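You operate a simulated robot arm through the tools that you are given. There is no shell and no other tool. Be economical: measure what you need, move in short steps, check, and stop when the job is done.

You are at the controls of a simulated robot arm. One attempt, no reset.

JOB
Stir the orange cup at speed 3 until the watery layer is gone.
Fine: use the stirrer, lid on; turn it off and put the cup on the green mat. Set down upright: what you pick out.

The check looks at the end state, three seconds after you hand in, the way a careful person would. Anything else that was tipped, shoved, dropped, spilled or broken makes it a failure. A push-on lid holds only when it is set on centred and level and pressed home; a screw cap is set on level and turned clockwise until tight.

ROBOT AND FRAMES
A 6-joint arm with a two-finger parallel gripper, fixed in place. Base frame: the origin is at the foot of the arm, x ahead of it, y to its left, z up; the work surface is at about z = 0.82. Lengths are in m, angles in degrees, forces in N, time in s.
With the tool pointing down near the work surface it reaches from about 0.26 to 0.68 m from the base axis. Its first joint turns from -66.0 to 66.0 degrees. Payload 2.9 kg.
Tool frame: the origin (TCP) lies between the finger pads and is the grasp point; the fingertips stand 0.03 m ahead of it; z points along the fingers, y is the line along which they close. Largest opening 0.11 m; finger width 0.02, thickness 0.01; the body of the gripper, 0.048 by 0.112 m, starts 0.055 m behind the TCP.
Orientation is told as [roll, pitch, yaw] about the base's x, y, z axes, in that order, counted from this pose: with the fingers straight down and closing along the base's y, the tool's x points along the base's -x, its y along +y and its z along -z.

CONTROLS
- The arm moves only by the tool arm_command. Its argument "steps" is a list of rows, each a list of 7 numbers: the gripper command, from -1 (shut) to 1 (fully open), values between in proportion, then the shift along the base's x, y, z in m, then the turn, a rotation vector about the base's x, y, z in degrees. In form: [[claw, dx, dy, dz, wx, wy, wz], ...]. A call has 1 to 20 rows; each row is the pose to reach, as a shift and turn from the pose commanded when the call began. A row lasts 0.2 s, in which the tool goes at most 0.05 m and 8.6 degrees; a call with a longer step from one row to the next is refused whole, and so is a gripper value outside its range. A pose out of reach is approached as far as the arm can. The call stops where the force on the tool passes 70 N (or 10 N more than at its start, if that is more) or the arm is blocked; 0.2 s more then pass. Each finger travels about 0.108 m/s and halts on what it meets, pressing with about 21 N; the grip force reading is that of the motor and also rises with nothing between the fingers. The clock runs only during rows and for 0.2 s after the last one: add rows that repeat a pose to give the fingers time. The reply holds the time, the measured pose of the TCP, the force on the tool along the base axes, the opening and the grip force, in the units named above and with some noise, with the torque about the TCP (base axes, N m) and any sound that the robot's microphone picked up.
- Cameras (640 x 400 px; columns grow to the right, rows downward): "scene" is fixed at [0.0661, 0.4186, 1.393]; the picture's right is [-0.87, -0.50, 0.00], its down [-0.25, 0.43, -0.87] and it looks along [0.43, -0.75, -0.50] (base axes); focal length 329 px, centre (320, 200). "wrist" rides on the gripper at [0.072, 0.017, -0.103] in the tool frame; the picture's right is [-0.23, 0.97, 0.00], its down [-0.76, -0.18, -0.62] and it looks along [-0.61, -0.14, 0.78] (tool axes); focal length 222 px, centre (320, 200). There is no depth. A picture from a camera that has moved, and an enlarged one, comes with that camera's place and axes in the base frame and with its lens.
- grab_frame(camera): a new picture of that camera. The clock stands still meanwhile.
- zoom(camera, box): a new picture of the part [left, top, right, bottom] of that camera's present view, enlarged. The clock stands still meanwhile.
- finish_job(): hands the job in; it is judged then, once.

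Work in short steps. Places have to be worked out from the pictures, the camera data and where the tool is seen: move nearer, look again, correct. Check each grasp and each placing, and mend what went wrong. You have 120 turns and 68 pictures in all, those below and enlarged ones among them. Open the gripper and draw the arm clear of the work before you hand the job in, unless the task says otherwise; then end with one line.

The tools are called by a JSON object that holds its "api" and its "payload". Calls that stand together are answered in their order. arm_command: Moves the arm, as the interface text tells. Its arguments: {"type":"object","properties":{"steps":{"type":"array"}},"required":["steps"]} The other tools are called the same way: grab_frame (camera) takes a picture; zoom (camera, box) takes an enlarged picture of a part of a camera's view; finish_job () hands the job in.

At the start:

```text
clock: 0.0
ee_pos: [0.3496, -0.2066, 1.2145]
orientation: [-0.1, 0.0, 0.0]
wrist_force: [-0.9, -1.0, 0.4]
torque: [0.0, -0.01, -0.01]
finger_gap: 0.11
finger_force: 0.0
```

scene: 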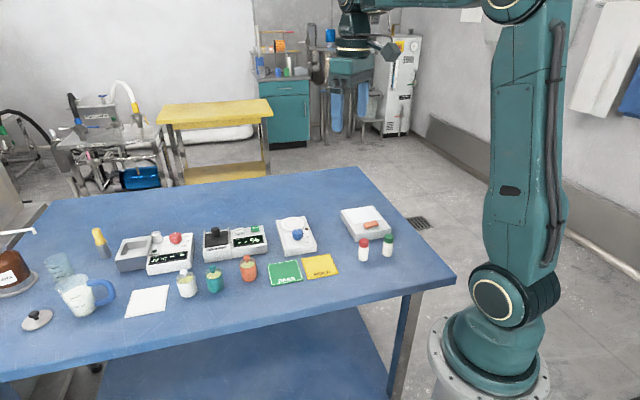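
wrist: 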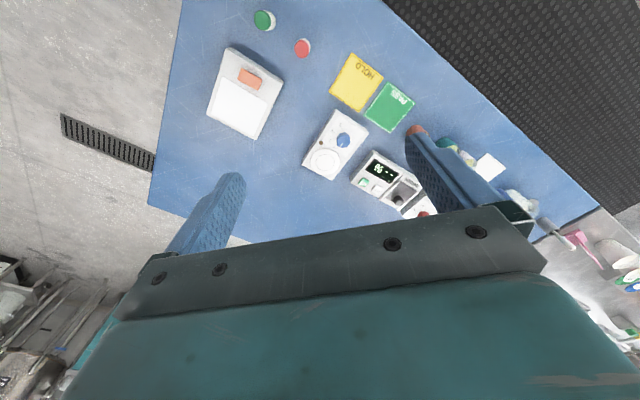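

I'll look closer at the devices and cups in the scene before moving.

{"api": "zoom", "payload": {"camera": "scene", "box": [180, 200, 340, 300]}}

{"api": "zoom", "payload": {"camera": "scene", "box": [20, 210, 200, 322]}}

{"api": "zoom", "payload": {"camera": "wrist", "box": [280, 80, 480, 230]}}

```text
4.00 times, centred on (260, 250) of scene
camera zoom: at [0.0661, 0.4186, 1.393], right [-0.87, -0.5, 0.0], down [-0.25, 0.43, -0.87], along [0.43, -0.75, -0.5], focal length 1316 px, centre (560, 0)
```

zoom: 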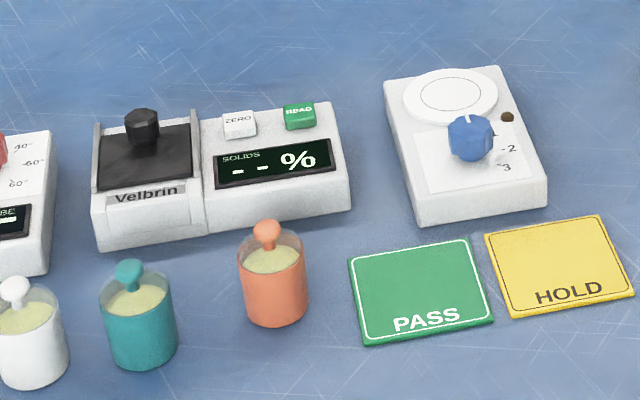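

```text
3.56 times, centred on (110, 266) of scene
camera zoom: at [0.0661, 0.4186, 1.393], right [-0.87, -0.5, 0.0], down [-0.25, 0.43, -0.87], along [0.43, -0.75, -0.5], focal length 1170 px, centre (1067, -35)
```

zoom: 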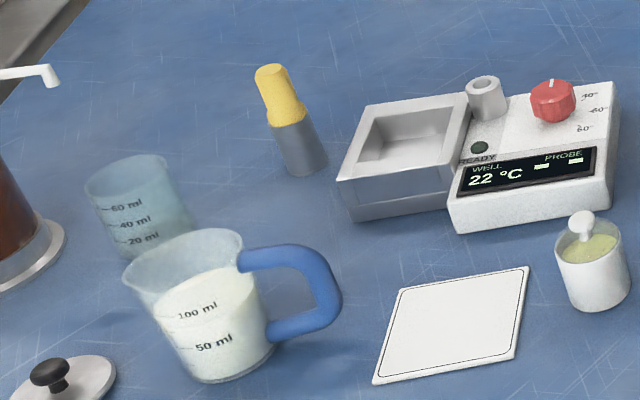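

```text
2.67 times, centred on (380, 155) of wrist
camera zoom: at [0.2783, -0.1887, 1.3168], right [0.23, 0.97, 0.0], down [0.76, -0.18, 0.62], along [0.61, -0.14, -0.78], focal length 592 px, centre (160, 320)
```

zoom: 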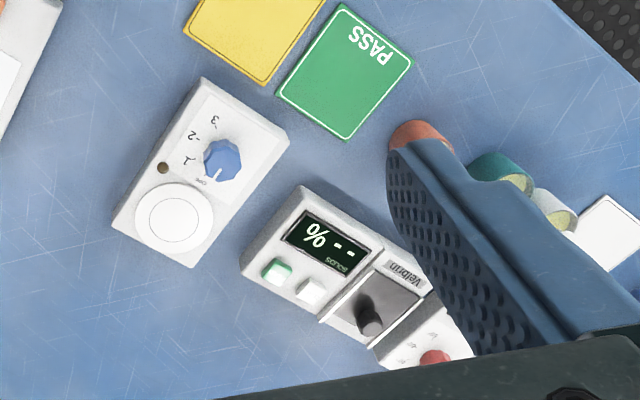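

The stirrer is the white box with the round plate and blue knob (OFF/1/2/3). I estimate the orange cup at (0.53,-0.03), knob (0.47,-0.165), plate (0.525,-0.22) and green mat (0.45,-0.08). I'll move the wrist camera in to look at the cup and stirrer.

{"api": "arm_command", "payload": {"steps": [[1, 0.003, 0.036, -0.027, 0, 0, 0], [1, 0.007, 0.072, -0.055, 0, 0, 0], [1, 0.01, 0.108, -0.082, 0, 0, 0], [1, 0.013, 0.144, -0.11, 0, 0, 0], [1, 0.017, 0.18, -0.137, 0, 0, 0], [1, 0.02, 0.21, -0.165, 0, 0, 0], [1, 0.02, 0.21, -0.165, 0, 0, 0]]}}

{"api": "grab_frame", "payload": {"camera": "wrist"}}

```text
clock: 1.6
ee_pos: [0.3699, 0.006, 1.05]
orientation: [0.0, -0.1, -0.1]
wrist_force: [0.0, 0.1, 0.2]
torque: [-0.02, 0.0, 0.02]
finger_gap: 0.1097
finger_force: 0.1
```

```text
62 pictures are left
camera wrist: at [0.2976, 0.0228, 1.1522], right [0.23, 0.97, 0.0], down [0.76, -0.18, 0.62], along [0.61, -0.14, -0.78], focal length 222 px, centre (320, 200)
```

wrist: 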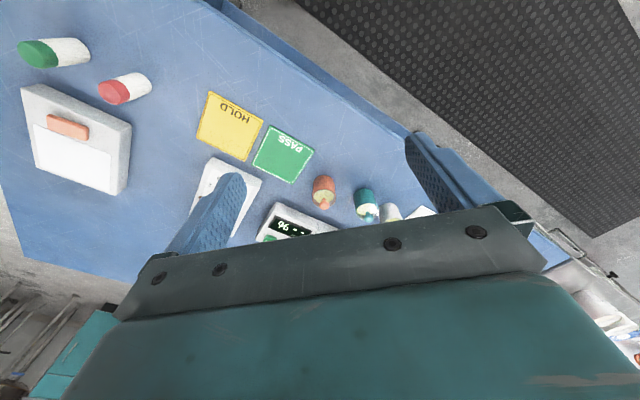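

The cup is near (0.52,-0.02). I'll zoom in on the cup and the stirrer.

{"api": "zoom", "payload": {"camera": "wrist", "box": [240, 120, 400, 220]}}

{"api": "zoom", "payload": {"camera": "scene", "box": [224, 246, 272, 290]}}

{"api": "zoom", "payload": {"camera": "scene", "box": [270, 210, 325, 260]}}

```text
4.00 times, centred on (320, 170) of wrist
camera zoom: at [0.2976, 0.0228, 1.1522], right [0.23, 0.97, 0.0], down [0.76, -0.18, 0.62], along [0.61, -0.14, -0.78], focal length 888 px, centre (320, 320)
```

zoom: 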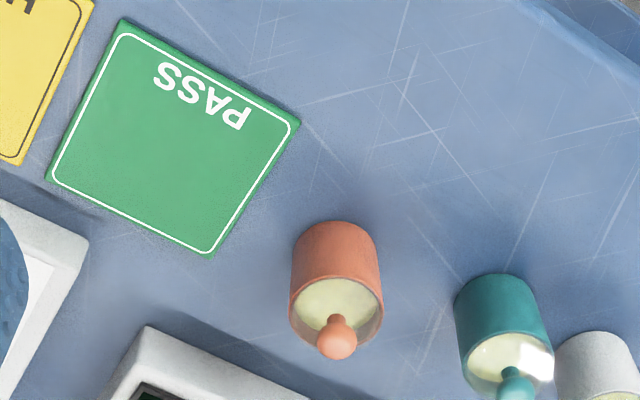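

```text
9.09 times, centred on (248, 268) of scene
camera zoom: at [0.0661, 0.4187, 1.393], right [-0.87, -0.5, 0.0], down [-0.25, 0.43, -0.87], along [0.43, -0.75, -0.5], focal length 2991 px, centre (974, -418)
```

zoom: 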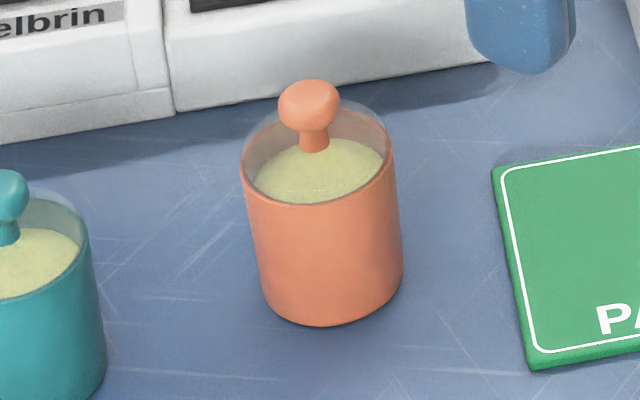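

```text
8.00 times, centred on (298, 235) of scene
camera zoom: at [0.0661, 0.4187, 1.393], right [-0.87, -0.5, 0.0], down [-0.25, 0.43, -0.87], along [0.43, -0.75, -0.5], focal length 2632 px, centre (500, -80)
```

zoom: 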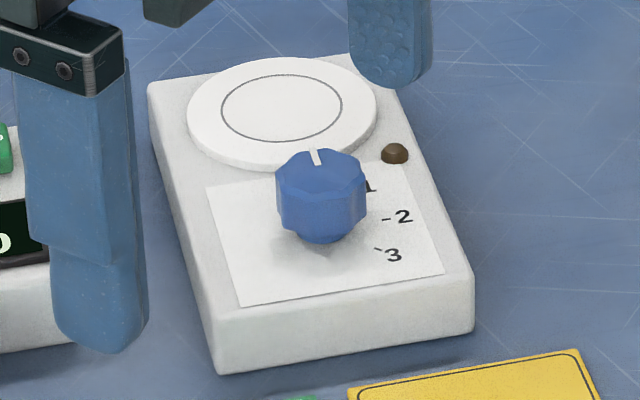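

The lid is seated with its knob on top, and the cup is about 42 mm wide at (0.519,-0.022). I'll move above it, then look to correct.

{"api": "arm_command", "payload": {"steps": [[0.8, 0.037, -0.007, -0.022, 0, 0, 0], [0.6, 0.074, -0.014, -0.045, 0, 0, 0], [0.4, 0.111, -0.021, -0.067, 0, 0, 0], [0.4, 0.149, -0.028, -0.09, 0, 0, 0], [0.4, 0.149, -0.028, -0.115, 0, 0, 0], [0.4, 0.149, -0.028, -0.115, 0, 0, 0]]}}

{"api": "grab_frame", "payload": {"camera": "wrist"}}

{"api": "zoom", "payload": {"camera": "scene", "box": [200, 210, 296, 290]}}

```text
clock: 3.0
ee_pos: [0.5179, -0.0241, 0.9324]
orientation: [0.1, 0.1, 0.0]
wrist_force: [0.1, 0.1, 0.5]
torque: [-0.01, 0.0, 0.01]
finger_gap: 0.077
finger_force: 0.1
```

```text
58 pictures are left
camera wrist: at [0.4466, -0.0067, 1.0359], right [0.23, 0.97, 0.0], down [0.76, -0.18, 0.62], along [0.61, -0.14, -0.78], focal length 222 px, centre (320, 200)
```

wrist: 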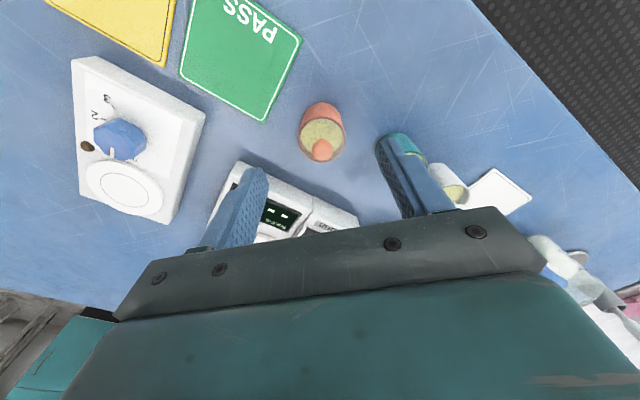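

```text
5.00 times, centred on (248, 250) of scene
camera zoom: at [0.0661, 0.4186, 1.393], right [-0.87, -0.5, 0.0], down [-0.25, 0.43, -0.87], along [0.43, -0.75, -0.5], focal length 1645 px, centre (680, -50)
```

zoom: 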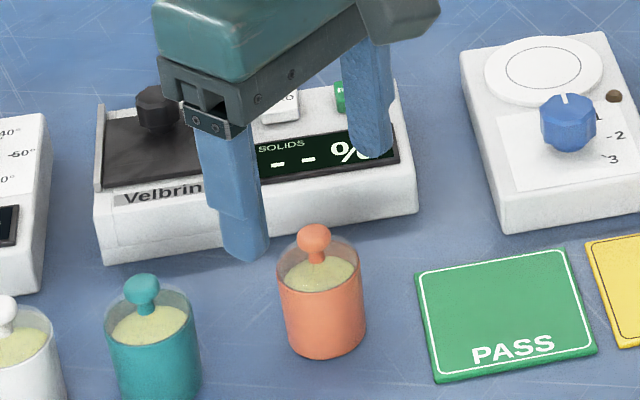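

The cup sits between the fingers at about (0.517,-0.022). I'll descend with the fingertips just above the table, then close.

{"api": "arm_command", "payload": {"steps": [[0.4, -0.001, 0, -0.03, 0, 0, 0], [0.4, -0.002, 0, -0.055, 0, 0, 0], [0.4, -0.002, 0, -0.073, 0, 0, 0], [0.4, -0.002, 0, -0.073, 0, 0, 0], [0, -0.002, 0, -0.073, 0, 0, 0], [-0.3, -0.002, 0, -0.073, 0, 0, 0], [-0.3, -0.002, 0, -0.073, 0, 0, 0], [-0.3, -0.002, 0, -0.073, 0, 0, 0]]}}

{"api": "zoom", "payload": {"camera": "scene", "box": [200, 210, 296, 290]}}

```text
clock: 4.8
ee_pos: [0.5188, -0.0239, 0.8601]
orientation: [0.0, 0.0, 0.0]
wrist_force: [0.1, -0.4, -0.4]
torque: [-0.01, -0.01, -0.01]
finger_gap: 0.0394
finger_force: 9.5
```

```text
5.00 times, centred on (248, 250) of scene
camera zoom: at [0.0661, 0.4186, 1.393], right [-0.87, -0.5, 0.0], down [-0.25, 0.43, -0.87], along [0.43, -0.75, -0.5], focal length 1645 px, centre (680, -50)
```

zoom: 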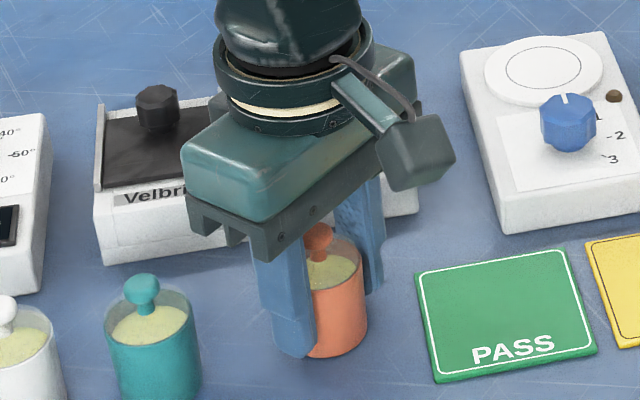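

The grip holds the body of the cup at a gap of 39 mm. I'll tighten, lift, and carry it toward the stirrer.

{"api": "arm_command", "payload": {"steps": [[-0.6, -0.0, 0, 0, 0, 0, 0], [-0.6, 0, 0, 0, 0, 0, 0], [-0.6, 0, 0, 0.03, 0, 0, 0], [-0.6, 0, 0, 0.07, 0, 0, 0], [-0.6, 0, 0, 0.11, 0, 0, 0], [-0.6, 0, -0.04, 0.12, 0, 0, 0], [-0.6, 0.003, -0.08, 0.12, 0, 0, 0], [-0.6, 0.006, -0.12, 0.12, 0, 0, 0], [-0.6, 0.008, -0.16, 0.12, 0, 0, 0], [-0.6, 0.009, -0.2, 0.12, 0, 0, 0], [-0.6, 0.009, -0.2, 0.12, 0, 0, 0]]}}

{"api": "grab_frame", "payload": {"camera": "wrist"}}

{"api": "zoom", "payload": {"camera": "scene", "box": [248, 180, 344, 260]}}

```text
clock: 7.2
ee_pos: [0.5247, -0.2257, 0.9786]
orientation: [0.0, 0.0, 0.0]
wrist_force: [0.1, 0.6, -1.2]
torque: [0.0, 0.02, 0.02]
finger_gap: 0.0388
finger_force: 21.2
```

```text
55 pictures are left
camera wrist: at [0.4543, -0.2077, 1.0808], right [0.23, 0.97, 0.0], down [0.76, -0.18, 0.62], along [0.61, -0.14, -0.78], focal length 222 px, centre (320, 200)
```

wrist: 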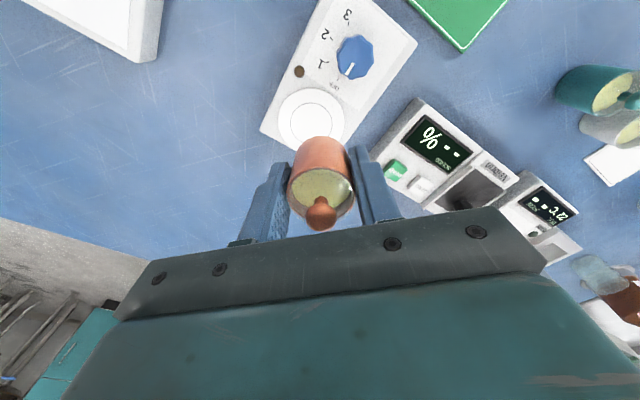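

```text
5.00 times, centred on (296, 220) of scene
camera zoom: at [0.0661, 0.4186, 1.393], right [-0.87, -0.5, 0.0], down [-0.25, 0.43, -0.87], along [0.43, -0.75, -0.5], focal length 1645 px, centre (440, 100)
```

zoom: 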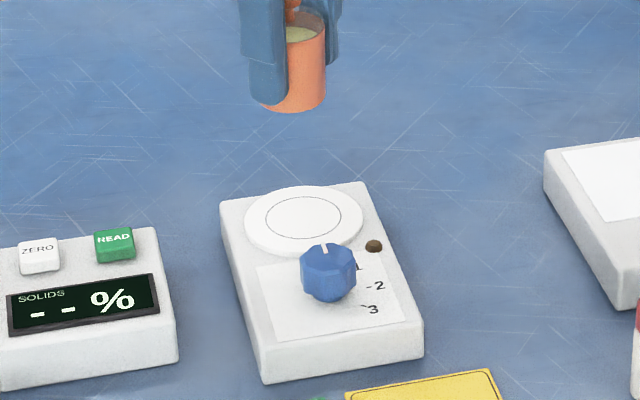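

The cup is held upright. I'll zoom on the stirrer for the plate centre and dial angles before lowering.

{"api": "zoom", "payload": {"camera": "wrist", "box": [250, 0, 430, 150]}}

```text
2.67 times, centred on (340, 75) of wrist
camera zoom: at [0.4543, -0.2077, 1.0808], right [0.23, 0.97, 0.0], down [0.76, -0.18, 0.62], along [0.61, -0.14, -0.78], focal length 592 px, centre (267, 533)
```

zoom: 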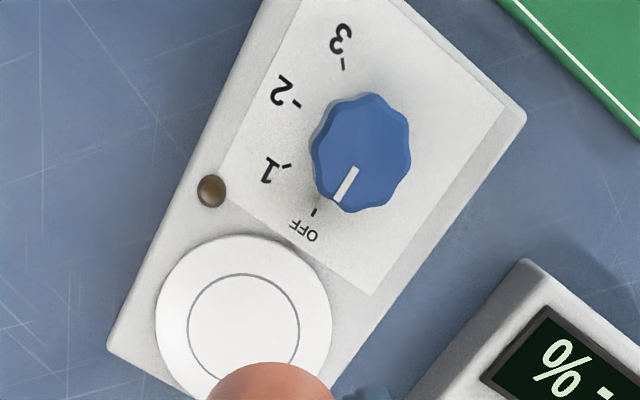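

By triangulation the plate top is at about (0.532,-0.2345,0.851). The knob is at (0.484,-0.184) with its top at about 0.868; OFF points at 315° and 3 at 180°, so 135° clockwise. I'll move over the plate centre and lower most of the way.

{"api": "arm_command", "payload": {"steps": [[-0.6, 0.009, -0.009, 0, 0, 0, 0], [-0.6, 0.009, -0.009, -0.03, 0, 0, 0], [-0.6, 0.009, -0.009, -0.06, 0, 0, 0], [-0.6, 0.009, -0.009, -0.075, 0, 0, 0], [-0.6, 0.009, -0.009, -0.075, 0, 0, 0]]}}

{"api": "zoom", "payload": {"camera": "scene", "box": [248, 180, 344, 260]}}

{"api": "zoom", "payload": {"camera": "wrist", "box": [230, 50, 410, 200]}}

```text
clock: 8.4
ee_pos: [0.536, -0.2347, 0.9062]
orientation: [0.0, 0.1, 0.0]
wrist_force: [-0.5, -0.2, -0.6]
torque: [-0.02, 0.01, -0.01]
finger_gap: 0.0385
finger_force: 21.7
```

```text
5.00 times, centred on (296, 220) of scene
camera zoom: at [0.0661, 0.4186, 1.393], right [-0.87, -0.5, 0.0], down [-0.25, 0.43, -0.87], along [0.43, -0.75, -0.5], focal length 1645 px, centre (440, 100)
```

zoom: 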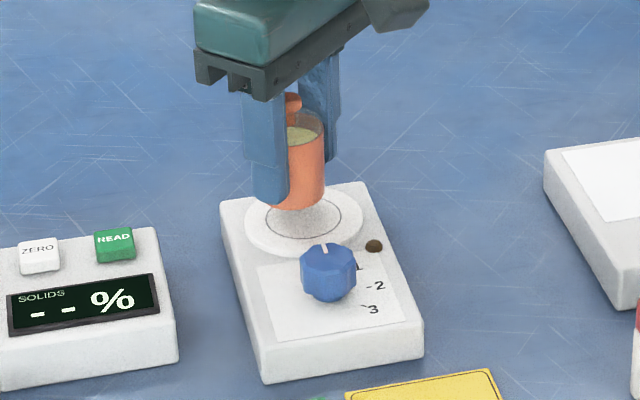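

```text
2.67 times, centred on (320, 125) of wrist
camera zoom: at [0.464, -0.2169, 1.0085], right [0.23, 0.97, 0.0], down [0.76, -0.18, 0.62], along [0.61, -0.14, -0.78], focal length 592 px, centre (320, 400)
```

zoom: 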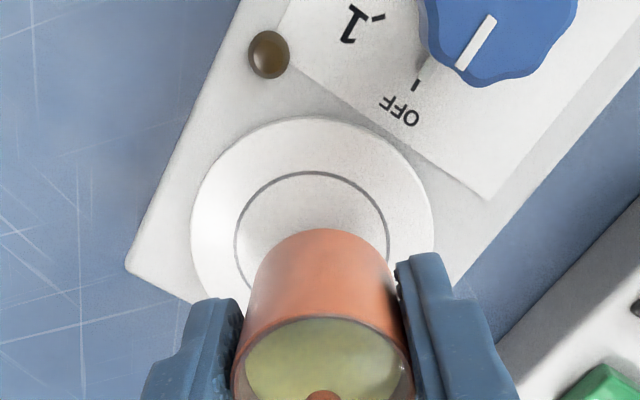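

Both views show the cup about 8–9 mm too far in +x relative to the ring. I'll shift back and lower until just touching.

{"api": "arm_command", "payload": {"steps": [[-0.6, -0.009, 0, 0, 0, 0, 0], [-0.6, -0.009, 0, -0.006, 0, 0, 0], [-0.6, -0.009, 0, -0.01, 0, 0, 0], [-0.6, -0.009, 0, -0.01, 0, 0, 0]]}}

{"api": "zoom", "payload": {"camera": "scene", "box": [272, 190, 332, 240]}}

{"api": "zoom", "payload": {"camera": "wrist", "box": [230, 50, 410, 200]}}

```text
clock: 9.4
ee_pos: [0.5268, -0.2335, 0.8963]
orientation: [0.0, -0.1, -0.1]
wrist_force: [0.3, -0.6, -1.3]
torque: [0.02, -0.02, 0.0]
finger_gap: 0.0387
finger_force: 21.3
```

```text
8.00 times, centred on (302, 215) of scene
camera zoom: at [0.0661, 0.4186, 1.393], right [-0.87, -0.5, 0.0], down [-0.25, 0.43, -0.87], along [0.43, -0.75, -0.5], focal length 2632 px, centre (464, 80)
```

zoom: 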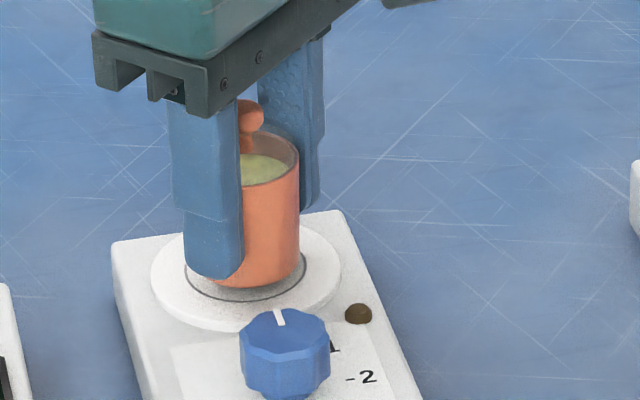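

```text
2.67 times, centred on (320, 125) of wrist
camera zoom: at [0.4551, -0.216, 0.9987], right [0.23, 0.97, 0.0], down [0.76, -0.18, 0.62], along [0.61, -0.14, -0.78], focal length 592 px, centre (320, 400)
```

zoom: 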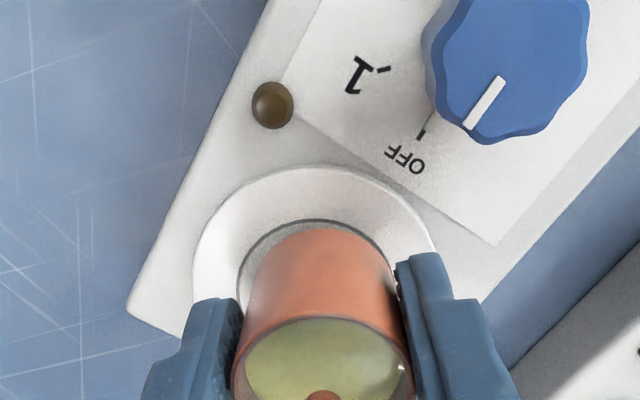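

The cup is now centred over the ring. I'll lower in small steps while watching the force.

{"api": "arm_command", "payload": {"steps": [[-0.6, 0, 0, -0.002, 0, 0, 0], [-0.6, 0, 0, -0.004, 0, 0, 0], [-0.6, 0, 0, -0.005, 0, 0, 0], [-0.6, 0, 0, -0.005, 0, 0, 0]]}}

```text
clock: 10.4
ee_pos: [0.5254, -0.2342, 0.8924]
orientation: [0.1, 0.0, -0.1]
wrist_force: [0.0, -1.2, -0.8]
torque: [0.01, 0.0, 0.01]
finger_gap: 0.0388
finger_force: 21.0
```

No contact yet, so I'll go on 1 mm at a time.

{"api": "arm_command", "payload": {"steps": [[-0.6, 0, 0, -0.001, 0, 0, 0], [-0.6, 0, 0, -0.001, 0, 0, 0]]}}

{"api": "arm_command", "payload": {"steps": [[-0.6, 0, 0, -0.001, 0, 0, 0], [-0.6, 0, 0, -0.001, 0, 0, 0]]}}

{"api": "zoom", "payload": {"camera": "scene", "box": [272, 190, 332, 240]}}

```text
clock: 11.0
ee_pos: [0.5271, -0.2331, 0.8915]
orientation: [0.0, -0.1, 0.1]
wrist_force: [-0.8, 0.2, 4.3]
torque: [-0.06, 0.05, 0.0]
finger_gap: 0.0387
finger_force: 20.9
```

```text
clock: 11.6
ee_pos: [0.5262, -0.2348, 0.8908]
orientation: [0.0, -0.1, 0.0]
wrist_force: [-4.2, 2.1, 15.5]
torque: [0.01, 0.19, 0.05]
finger_gap: 0.0388
finger_force: 20.7
```

```text
8.00 times, centred on (302, 215) of scene
camera zoom: at [0.0657, 0.4188, 1.393], right [-0.87, -0.5, 0.0], down [-0.25, 0.43, -0.87], along [0.43, -0.75, -0.5], focal length 2632 px, centre (464, 80)
```

zoom: 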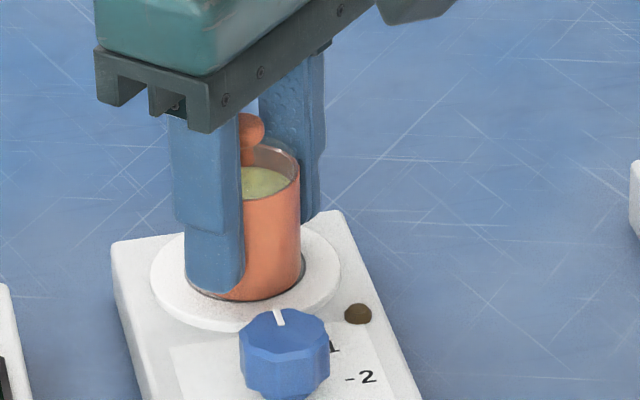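

The cup is down with 15 N contact. I'll ease up 1 mm, open, and rise clear.

{"api": "arm_command", "payload": {"steps": [[-0.6, 0, 0, 0.001, 0, 0, 0], [-0.2, 0, 0, 0.001, 0, 0, 0], [0.1, 0, 0, 0.001, 0, 0, 0], [0.3, 0, 0, 0.001, 0, 0, 0], [0.3, 0, 0, 0.001, 0, 0, 0], [0.3, 0, 0, 0.03, 0, 0, 0], [0.3, 0, 0, 0.07, 0, 0, 0], [0.3, 0, 0, 0.11, 0, 0, 0], [0.3, 0, 0, 0.11, 0, 0, 0]]}}

{"api": "zoom", "payload": {"camera": "scene", "box": [272, 190, 332, 240]}}

{"api": "grab_frame", "payload": {"camera": "wrist"}}

```text
clock: 13.6
ee_pos: [0.5265, -0.2334, 1.0017]
orientation: [0.0, 0.0, 0.0]
wrist_force: [0.1, 0.4, 0.6]
torque: [-0.01, 0.02, 0.0]
finger_gap: 0.0717
finger_force: 0.1
```

```text
8.00 times, centred on (302, 215) of scene
camera zoom: at [0.0661, 0.4187, 1.393], right [-0.87, -0.5, 0.0], down [-0.25, 0.43, -0.87], along [0.43, -0.75, -0.5], focal length 2632 px, centre (464, 80)
```

zoom: 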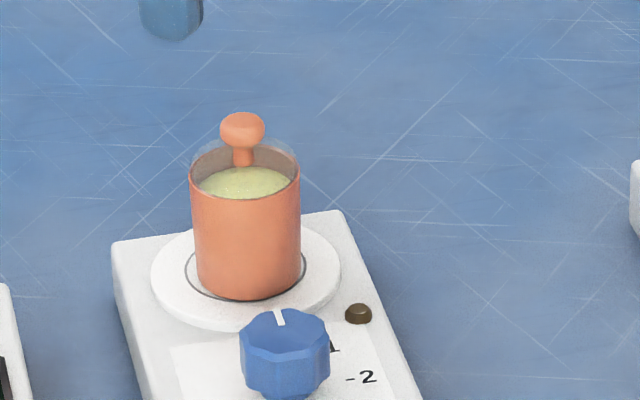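

```text
46 pictures are left
camera wrist: at [0.4549, -0.2159, 1.1031], right [0.23, 0.97, 0.0], down [0.76, -0.18, 0.62], along [0.61, -0.14, -0.78], focal length 222 px, centre (320, 200)
```

wrist: 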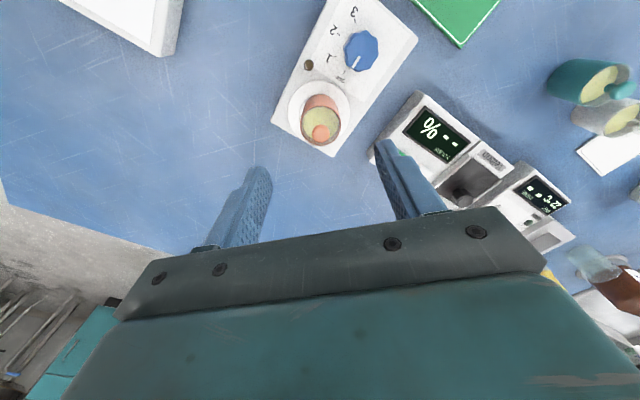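

The cup stands centred on the plate with the lid on. Next I'll move above the knob and yaw +67° so the 135° clockwise turn fits in one grip.

{"api": "arm_command", "payload": {"steps": [[0.1, -0.006, 0.007, 0, 0, 0, 8.4], [0.1, -0.012, 0.014, 0, 0, 0, 16.8], [0.1, -0.018, 0.021, 0, 0, 0, 25.2], [0.1, -0.024, 0.028, 0, 0, 0, 33.6], [0.1, -0.03, 0.035, 0, 0, 0, 42], [0.1, -0.036, 0.042, 0, 0, 0, 50.4], [0.1, -0.041, 0.048, 0, 0, 0, 58.8], [0.1, -0.0425, 0.0495, 0, 0, 0, 67.2], [0.1, -0.0425, 0.0495, -0.03, 0, 0, 67.2], [0.1, -0.0425, 0.0495, -0.03, 0, 0, 67.2]]}}

{"api": "grab_frame", "payload": {"camera": "wrist"}}

{"api": "zoom", "payload": {"camera": "scene", "box": [248, 180, 344, 260]}}

```text
clock: 15.8
ee_pos: [0.4846, -0.184, 0.9696]
orientation: [0.0, 0.0, 67.4]
wrist_force: [-0.2, 0.9, 0.0]
torque: [0.04, -0.02, 0.04]
finger_gap: 0.0609
finger_force: 0.2
```

```text
45 pictures are left
camera wrist: at [0.441, -0.2438, 1.0721], right [-0.81, 0.59, 0.0], down [0.46, 0.63, 0.62], along [0.37, 0.5, -0.78], focal length 222 px, centre (320, 200)
```

wrist: 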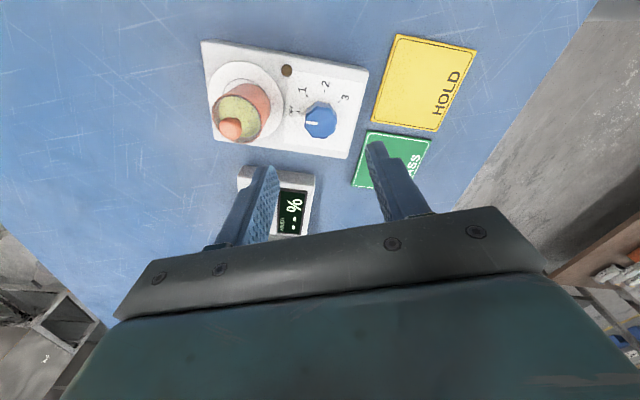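

```text
5.00 times, centred on (296, 220) of scene
camera zoom: at [0.0661, 0.4186, 1.393], right [-0.87, -0.5, 0.0], down [-0.25, 0.43, -0.87], along [0.43, -0.75, -0.5], focal length 1645 px, centre (440, 100)
```

zoom: 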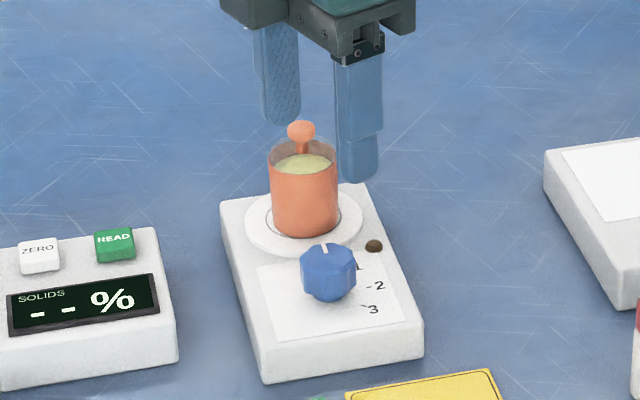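

The knob checks out at (0.4835,-0.186). I'll narrow the fingers to about 52 mm and lower around the knob, stopping short to check.

{"api": "arm_command", "payload": {"steps": [[-0.05, -0.001, -0.001, 0, 0, 0, 0], [-0.05, -0.001, -0.001, -0.03, 0, 0, 0], [-0.05, -0.001, -0.001, -0.055, 0, 0, 0], [-0.05, -0.001, -0.001, -0.072, 0, 0, 0], [-0.05, -0.001, -0.001, -0.072, 0, 0, 0]]}}

{"api": "grab_frame", "payload": {"camera": "wrist"}}

{"api": "zoom", "payload": {"camera": "scene", "box": [248, 180, 344, 260]}}

```text
clock: 17.0
ee_pos: [0.4811, -0.1863, 0.8973]
orientation: [0.0, 0.0, 67.2]
wrist_force: [0.4, -0.4, -0.4]
torque: [0.01, 0.03, 0.02]
finger_gap: 0.0521
finger_force: 0.1
```

```text
43 pictures are left
camera wrist: at [0.4389, -0.2452, 0.9994], right [-0.81, 0.59, 0.0], down [0.46, 0.63, 0.62], along [0.37, 0.5, -0.78], focal length 222 px, centre (320, 200)
```

wrist: 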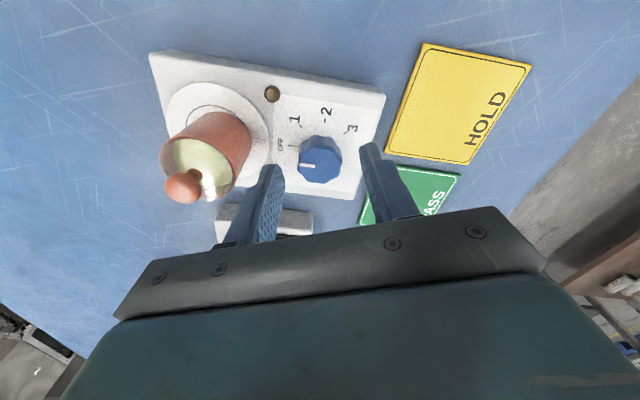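

```text
5.00 times, centred on (296, 220) of scene
camera zoom: at [0.0661, 0.4186, 1.393], right [-0.87, -0.5, 0.0], down [-0.25, 0.43, -0.87], along [0.43, -0.75, -0.5], focal length 1645 px, centre (440, 100)
```

zoom: 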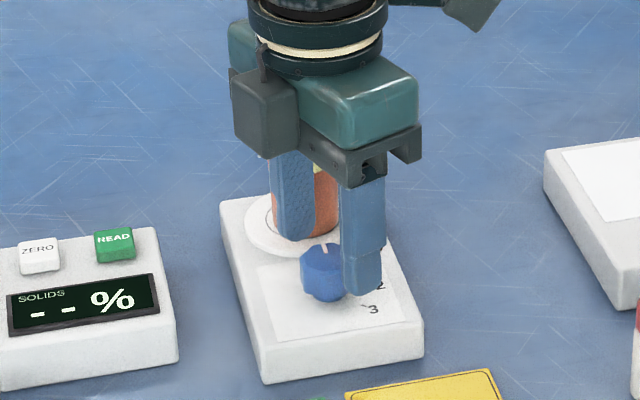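

The knob is between the fingers. I'll lower the last 13 mm and close on it.

{"api": "arm_command", "payload": {"steps": [[-0.05, 0.0015, 0.0005, -0.007, 0, 0, 0], [-0.05, 0.0015, 0.0005, -0.013, 0, 0, 0], [-0.05, 0.0015, 0.0005, -0.013, 0, 0, 0], [-0.4, 0.0015, 0.0005, -0.013, 0, 0, 0], [-0.7, 0.0015, 0.0005, -0.013, 0, 0, 0], [-0.7, 0.0015, 0.0005, -0.013, 0, 0, 0], [-0.7, 0.0015, 0.0005, -0.013, 0, 0, 0]]}}

{"api": "zoom", "payload": {"camera": "wrist", "box": [230, 70, 410, 220]}}

```text
clock: 18.6
ee_pos: [0.4829, -0.1843, 0.8842]
orientation: [0.3, 0.0, 67.2]
wrist_force: [-12.0, 5.9, 3.1]
torque: [-0.08, 0.04, -0.02]
finger_gap: 0.0296
finger_force: 45.3
```

```text
2.67 times, centred on (320, 145) of wrist
camera zoom: at [0.4403, -0.2438, 0.9869], right [-0.81, 0.59, 0.0], down [0.46, 0.63, 0.62], along [0.36, 0.51, -0.78], focal length 592 px, centre (320, 347)
```

zoom: 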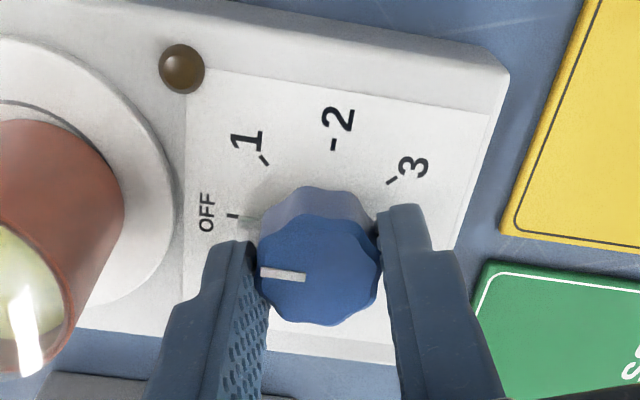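

The grip is on, but there is about 12 N of side load along the closing axis. I'll relieve it by 1.5 mm and then try a first part of the turn clockwise.

{"api": "arm_command", "payload": {"steps": [[-0.7, -0.0015, 0.0007, 0, 0, 0, 0], [-0.7, -0.0015, 0.0007, 0, 0, 0, -8], [-0.7, -0.0015, 0.0007, 0, 0, 0, -16], [-0.7, -0.0015, 0.0007, 0, 0, 0, -24], [-0.7, -0.0015, 0.0007, 0, 0, 0, -32], [-0.7, -0.0015, 0.0007, 0, 0, 0, -40], [-0.7, -0.0015, 0.0007, 0, 0, 0, -45], [-0.7, -0.0015, 0.0007, 0, 0, 0, -45]]}}

{"api": "zoom", "payload": {"camera": "wrist", "box": [230, 70, 410, 220]}}

```text
clock: 20.4
ee_pos: [0.4839, -0.184, 0.8842]
orientation: [-0.1, 0.0, 22.0]
wrist_force: [14.4, -16.2, -15.0]
torque: [-0.25, 0.3, 0.04]
finger_gap: 0.0296
finger_force: 45.1
```

```text
2.67 times, centred on (320, 145) of wrist
camera zoom: at [0.4105, -0.1955, 0.9867], right [-0.15, 0.99, 0.0], down [0.77, 0.12, 0.63], along [0.62, 0.09, -0.78], focal length 592 px, centre (320, 347)
```

zoom: 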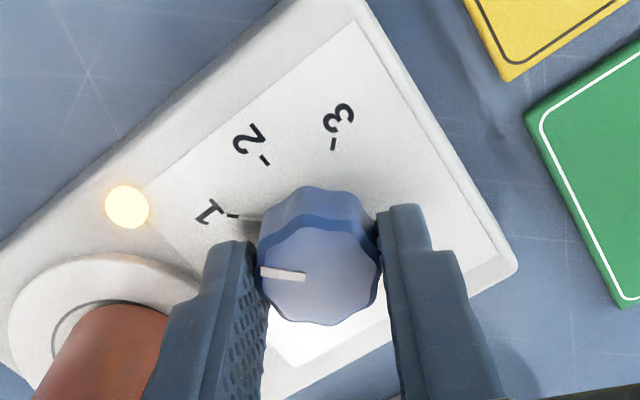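

The knob follows: it points at 1 and the lamp is lit. I'll ease the side load and turn the remaining 90° to 3.

{"api": "arm_command", "payload": {"steps": [[-0.7, 0.001, -0.0015, 0.0005, 0, 0, -8], [-0.7, 0.001, -0.0015, 0.0005, 0, 0, -16], [-0.7, 0.001, -0.001, 0.0005, 0, 0, -24], [-0.7, 0.001, -0.001, 0.0005, 0, 0, -32], [-0.7, 0.001, -0.001, 0.0005, 0, 0, -40], [-0.7, 0.001, -0.001, 0.0005, 0, 0, -48], [-0.7, 0.001, -0.001, 0.0005, 0, 0, -56], [-0.7, 0.001, -0.001, 0.0005, 0, 0, -64], [-0.7, 0.001, -0.001, 0.0005, 0, 0, -72], [-0.7, 0.001, -0.001, 0.0005, 0, 0, -80], [-0.7, 0.001, -0.001, 0.0005, 0, 0, -88], [-0.7, 0.001, -0.001, 0.0005, 0, 0, -90], [-0.7, 0.001, -0.001, 0.0005, 0, 0, -90]]}}

{"api": "zoom", "payload": {"camera": "wrist", "box": [230, 70, 410, 220]}}

{"api": "zoom", "payload": {"camera": "scene", "box": [248, 180, 344, 260]}}

```text
clock: 23.2
ee_pos: [0.4821, -0.1858, 0.8849]
orientation: [-0.1, -0.2, -68.1]
wrist_force: [3.7, -24.0, -16.8]
torque: [-0.56, -0.54, 0.06]
finger_gap: 0.0296
finger_force: 45.0
```

```text
2.67 times, centred on (320, 145) of wrist
camera zoom: at [0.4722, -0.1121, 0.9869], right [0.99, 0.15, 0.0], down [0.12, -0.77, 0.62], along [0.09, -0.62, -0.78], focal length 592 px, centre (320, 347)
```

zoom: 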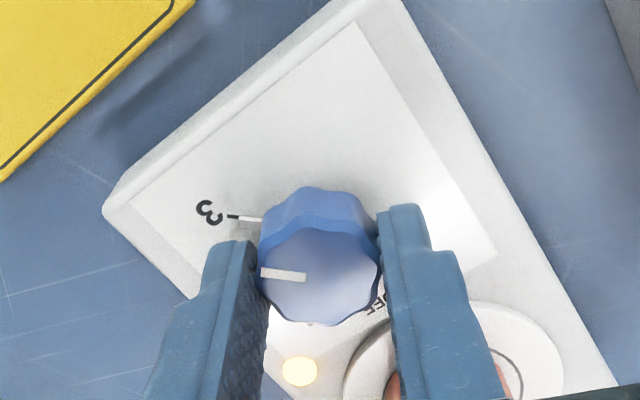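

```text
5.00 times, centred on (296, 220) of scene
camera zoom: at [0.0664, 0.418, 1.3932], right [-0.87, -0.5, 0.0], down [-0.25, 0.43, -0.87], along [0.43, -0.75, -0.5], focal length 1645 px, centre (440, 100)
```

zoom: 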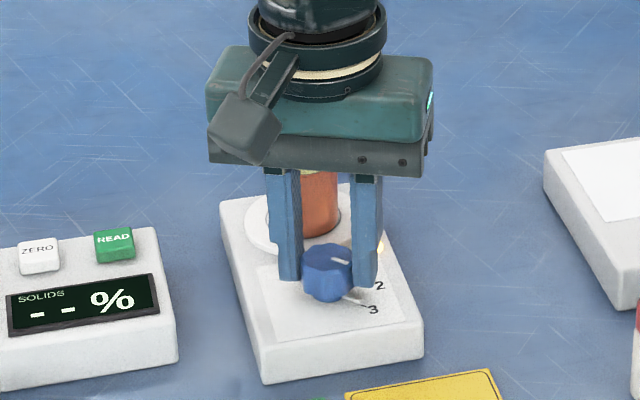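

The knob is at 3 and the lamp is on. I'll release and rise to watch the cup.

{"api": "arm_command", "payload": {"steps": [[-0.3, 0, 0, 0, 0, 0, 0], [0.0, 0, 0, 0, 0, 0, 0], [0.0, 0, 0, 0.03, 0, 0, 0], [0.1, 0, 0.02, 0.07, 0, 0, 0], [0.2, -0.01, 0.05, 0.1, 0, 0, 0]]}}

{"api": "grab_frame", "payload": {"camera": "wrist"}}

{"api": "zoom", "payload": {"camera": "scene", "box": [248, 180, 344, 260]}}

```text
clock: 24.4
ee_pos: [0.4712, -0.1346, 0.9836]
orientation: [0.0, -0.1, -67.8]
wrist_force: [0.6, -0.4, -0.3]
torque: [0.0, -0.03, 0.01]
finger_gap: 0.066
finger_force: 0.0
```

```text
37 pictures are left
camera wrist: at [0.4609, -0.0602, 1.086], right [0.99, 0.16, 0.0], down [0.12, -0.77, 0.62], along [0.1, -0.62, -0.78], focal length 222 px, centre (320, 200)
```

wrist: 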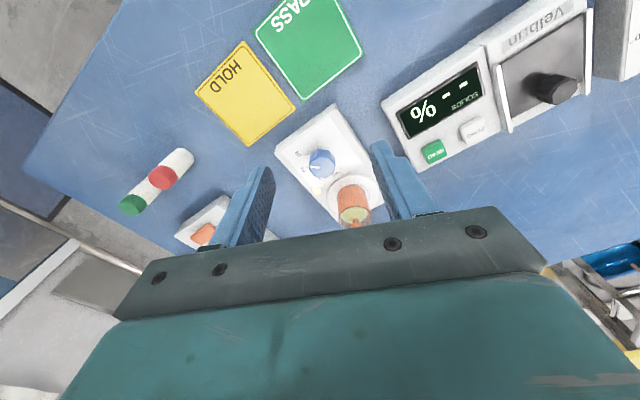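

```text
5.00 times, centred on (296, 220) of scene
camera zoom: at [0.0661, 0.4186, 1.393], right [-0.87, -0.5, 0.0], down [-0.25, 0.43, -0.87], along [0.43, -0.75, -0.5], focal length 1645 px, centre (440, 100)
```

zoom: 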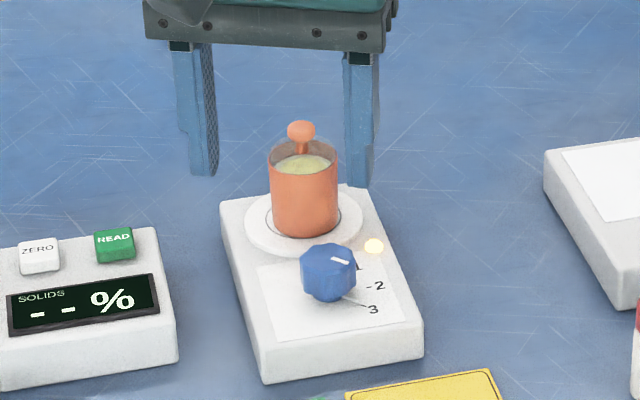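

Scene view of the cup is clear, so I'll zoom tight on its contents.

{"api": "zoom", "payload": {"camera": "scene", "box": [297, 200, 321, 220]}}

```text
16.00 times, centred on (309, 210) of scene
camera zoom: at [0.0661, 0.4186, 1.393], right [-0.87, -0.5, 0.0], down [-0.25, 0.43, -0.87], along [0.43, -0.75, -0.5], focal length 5265 px, centre (496, 40)
```

zoom: 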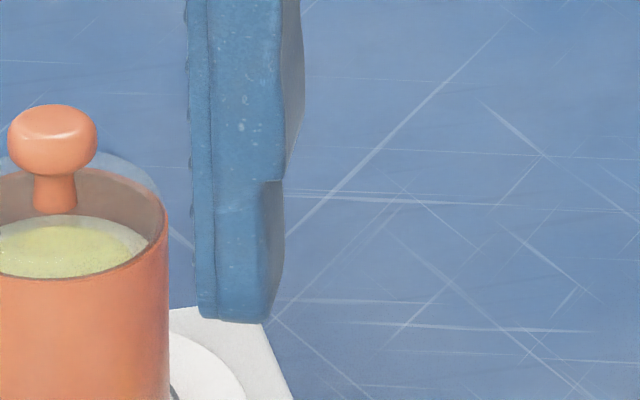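

The watery layer is still showing with a paler rim forming. I'll wait about 2 s and look again.

{"api": "arm_command", "payload": {"steps": [[0, 0, 0, 0, 0, 0, 0], [0, 0, 0, 0, 0, 0, 0], [0, 0, 0, 0, 0, 0, 0], [0, 0, 0, 0, 0, 0, 0], [0, 0, 0, 0, 0, 0, 0], [0, 0, 0, 0, 0, 0, 0], [0, 0, 0, 0, 0, 0, 0], [0, 0, 0, 0, 0, 0, 0], [0, 0, 0, 0, 0, 0, 0]]}}

{"api": "zoom", "payload": {"camera": "scene", "box": [285, 200, 309, 220]}}

```text
clock: 26.4
ee_pos: [0.472, -0.1347, 0.9848]
orientation: [0.0, 0.0, -67.9]
wrist_force: [0.7, 1.4, 0.3]
torque: [-0.03, 0.03, 0.02]
finger_gap: 0.0545
finger_force: 0.1
```

```text
16.00 times, centred on (297, 210) of scene
camera zoom: at [0.0661, 0.4186, 1.393], right [-0.87, -0.5, 0.0], down [-0.25, 0.43, -0.87], along [0.43, -0.75, -0.5], focal length 5265 px, centre (688, 40)
```

zoom: 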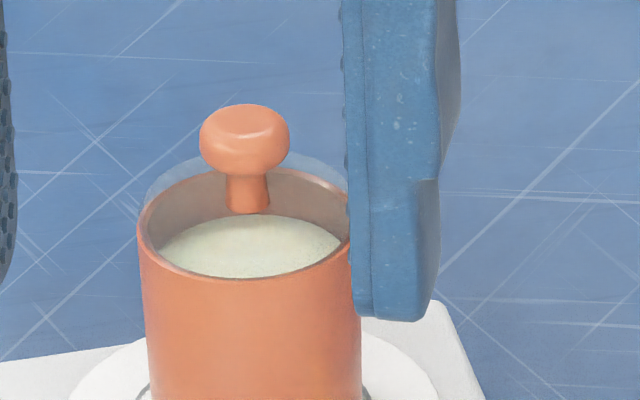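

The layer is nearly gone. Stirring continues while I go back onto the knob, so I'll grip it now and check before turning off.

{"api": "arm_command", "payload": {"steps": [[-0.05, 0.01, -0.048, -0.04, 0, 0, 0], [-0.05, 0.011, -0.05, -0.08, 0, 0, 0], [-0.05, 0.011, -0.05, -0.1, 0, 0, 0], [-0.5, 0.011, -0.05, -0.1, 0, 0, 0], [-0.7, 0.011, -0.05, -0.1, 0, 0, 0]]}}

{"api": "zoom", "payload": {"camera": "scene", "box": [285, 200, 309, 220]}}

{"api": "grab_frame", "payload": {"camera": "wrist"}}

```text
refused: row 1 steps farther than a row can; nothing moved
```

```text
16.00 times, centred on (297, 210) of scene
camera zoom: at [0.0661, 0.4186, 1.393], right [-0.87, -0.5, 0.0], down [-0.25, 0.43, -0.87], along [0.43, -0.75, -0.5], focal length 5265 px, centre (688, 40)
```

zoom: 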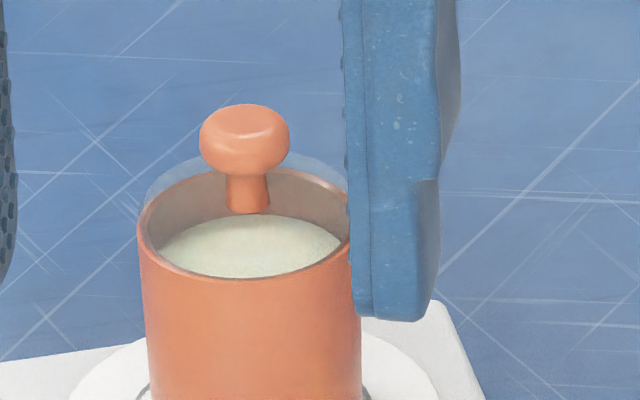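

```text
32 pictures are left
camera wrist: at [0.4611, -0.0604, 1.0856], right [0.99, 0.16, 0.0], down [0.12, -0.77, 0.62], along [0.1, -0.62, -0.78], focal length 222 px, centre (320, 200)
```

wrist: 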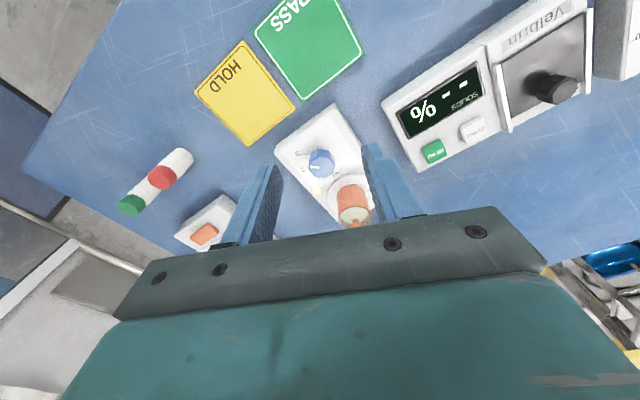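

The row was too long and nothing moved. I'll redo it in smaller rows.

{"api": "arm_command", "payload": {"steps": [[-0.05, 0.008, -0.04, -0.02, 0, 0, 0], [-0.05, 0.01, -0.051, -0.06, 0, 0, 0], [-0.05, 0.01, -0.051, -0.1, 0, 0, 0], [-0.4, 0.01, -0.051, -0.1, 0, 0, 0], [-0.7, 0.01, -0.051, -0.1, 0, 0, 0]]}}

{"api": "grab_frame", "payload": {"camera": "wrist"}}

{"api": "zoom", "payload": {"camera": "scene", "box": [285, 200, 309, 220]}}

```text
clock: 27.6
ee_pos: [0.4825, -0.1848, 0.8847]
orientation: [0.0, 0.0, -68.0]
wrist_force: [-3.9, -2.4, -1.8]
torque: [-0.14, -0.41, 0.01]
finger_gap: 0.0295
finger_force: 45.3
```

```text
31 pictures are left
camera wrist: at [0.4713, -0.1109, 0.9864], right [0.99, 0.16, 0.0], down [0.12, -0.77, 0.62], along [0.1, -0.62, -0.78], focal length 222 px, centre (320, 200)
```

wrist: 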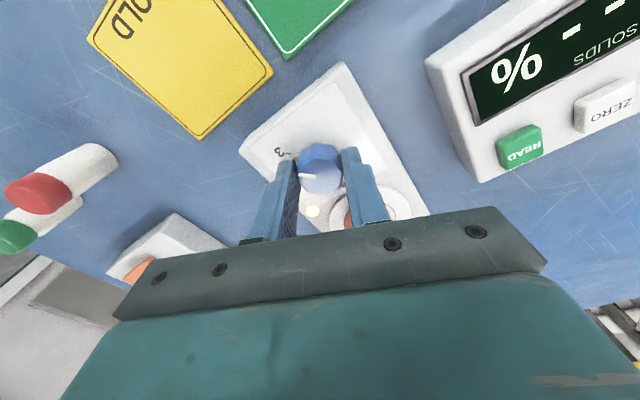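

```text
16.00 times, centred on (297, 210) of scene
camera zoom: at [0.066, 0.4186, 1.393], right [-0.87, -0.5, 0.0], down [-0.25, 0.43, -0.87], along [0.43, -0.75, -0.5], focal length 5265 px, centre (688, 40)
```

zoom: 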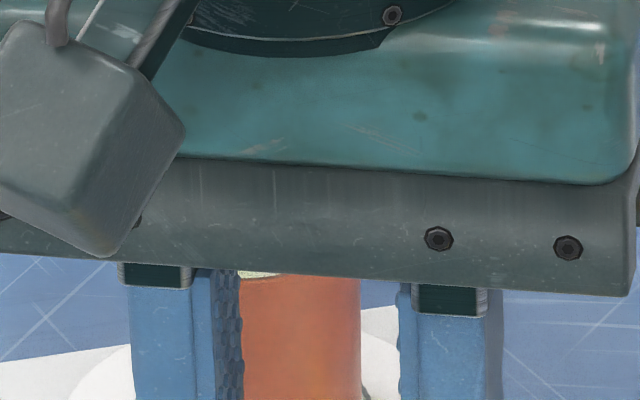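

The cup is hidden by the gripper, but about 1.2 s more has passed and the layer was almost gone. I'll turn off now (135° counter-clockwise) and then inspect; I can add more if needed.

{"api": "arm_command", "payload": {"steps": [[-0.7, 0, 0, 0, 0, 0, 8.5], [-0.7, 0, 0, 0, 0, 0, 17], [-0.7, 0, 0, 0, 0, 0, 25.5], [-0.7, 0, 0, 0, 0, 0, 34], [-0.7, 0, 0, 0, 0, 0, 42.5], [-0.7, 0, 0, 0, 0, 0, 51], [-0.7, 0, 0, 0, 0, 0, 59.5], [-0.7, 0, 0, 0, 0, 0, 68], [-0.7, 0, 0, 0, 0, 0, 76.5], [-0.7, 0, 0, 0, 0, 0, 85], [-0.7, 0, 0, 0, 0, 0, 93.5], [-0.7, 0, 0, 0, 0, 0, 102], [-0.7, 0, 0, 0, 0, 0, 110.5], [-0.7, 0, 0, 0, 0, 0, 119], [-0.7, 0, 0, 0, 0, 0, 127.5], [-0.7, 0, 0, 0, 0, 0, 135], [-0.7, 0, 0, 0, 0, 0, 135]]}}

{"api": "grab_frame", "payload": {"camera": "wrist"}}

```text
clock: 31.2
ee_pos: [0.4818, -0.1852, 0.8846]
orientation: [0.2, 0.0, 67.4]
wrist_force: [-13.9, -4.6, -21.1]
torque: [-0.57, -0.09, -0.24]
finger_gap: 0.0297
finger_force: 45.2
```

```text
29 pictures are left
camera wrist: at [0.4398, -0.2454, 0.9867], right [-0.81, 0.59, 0.0], down [0.46, 0.63, 0.62], along [0.36, 0.51, -0.78], focal length 222 px, centre (320, 200)
```

wrist: 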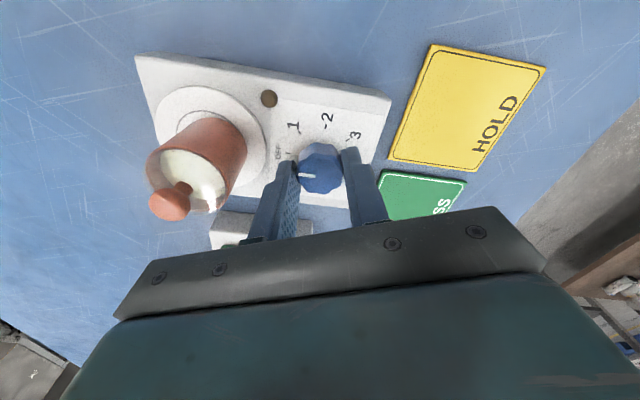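

The lamp is off and the pointer is at OFF. I'll release, rise straight up, and inspect the contents.

{"api": "arm_command", "payload": {"steps": [[-0.3, 0, 0, 0, 0, 0, 0], [-0.05, 0, 0, 0, 0, 0, 0], [-0.05, 0, 0, 0, 0, 0, 0], [-0.05, 0, 0, 0.03, 0, 0, 0], [-0.05, 0, 0, 0.07, 0, 0, 0], [-0.05, 0, 0, 0.11, 0, 0, 0], [-0.05, 0, 0, 0.12, 0, 0, 0]]}}

{"api": "zoom", "payload": {"camera": "scene", "box": [285, 200, 309, 220]}}

{"api": "zoom", "payload": {"camera": "wrist", "box": [180, 30, 380, 180]}}

```text
clock: 32.8
ee_pos: [0.4837, -0.1862, 1.0064]
orientation: [0.0, 0.0, 67.2]
wrist_force: [0.8, 0.0, 0.9]
torque: [0.0, 0.02, 0.0]
finger_gap: 0.0523
finger_force: 0.1
```

```text
16.00 times, centred on (297, 210) of scene
camera zoom: at [0.0661, 0.4187, 1.393], right [-0.87, -0.5, 0.0], down [-0.25, 0.43, -0.87], along [0.43, -0.75, -0.5], focal length 5265 px, centre (688, 40)
```

zoom: 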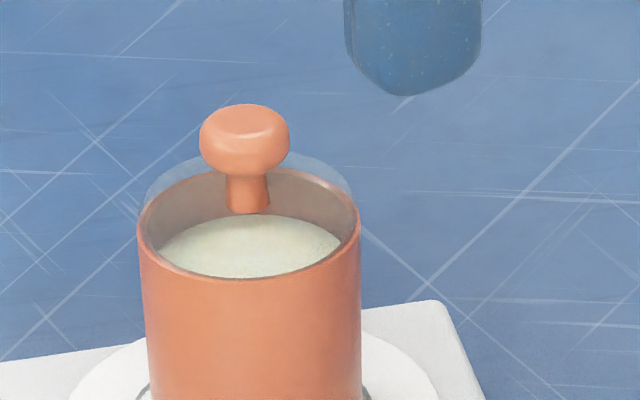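

```text
2.67 times, centred on (280, 105) of wrist
camera zoom: at [0.4405, -0.2457, 1.1082], right [-0.81, 0.59, 0.0], down [0.46, 0.63, 0.62], along [0.37, 0.5, -0.78], focal length 592 px, centre (427, 453)
```

zoom: 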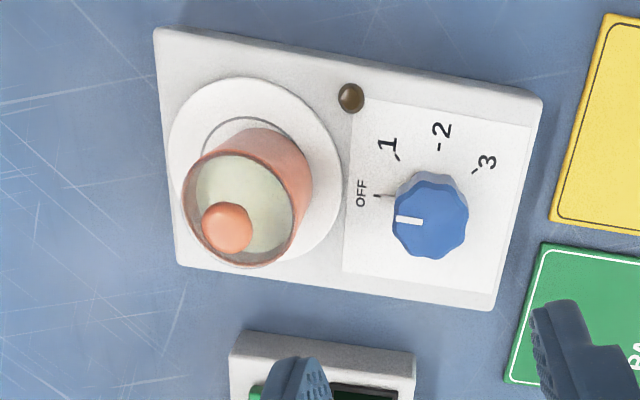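

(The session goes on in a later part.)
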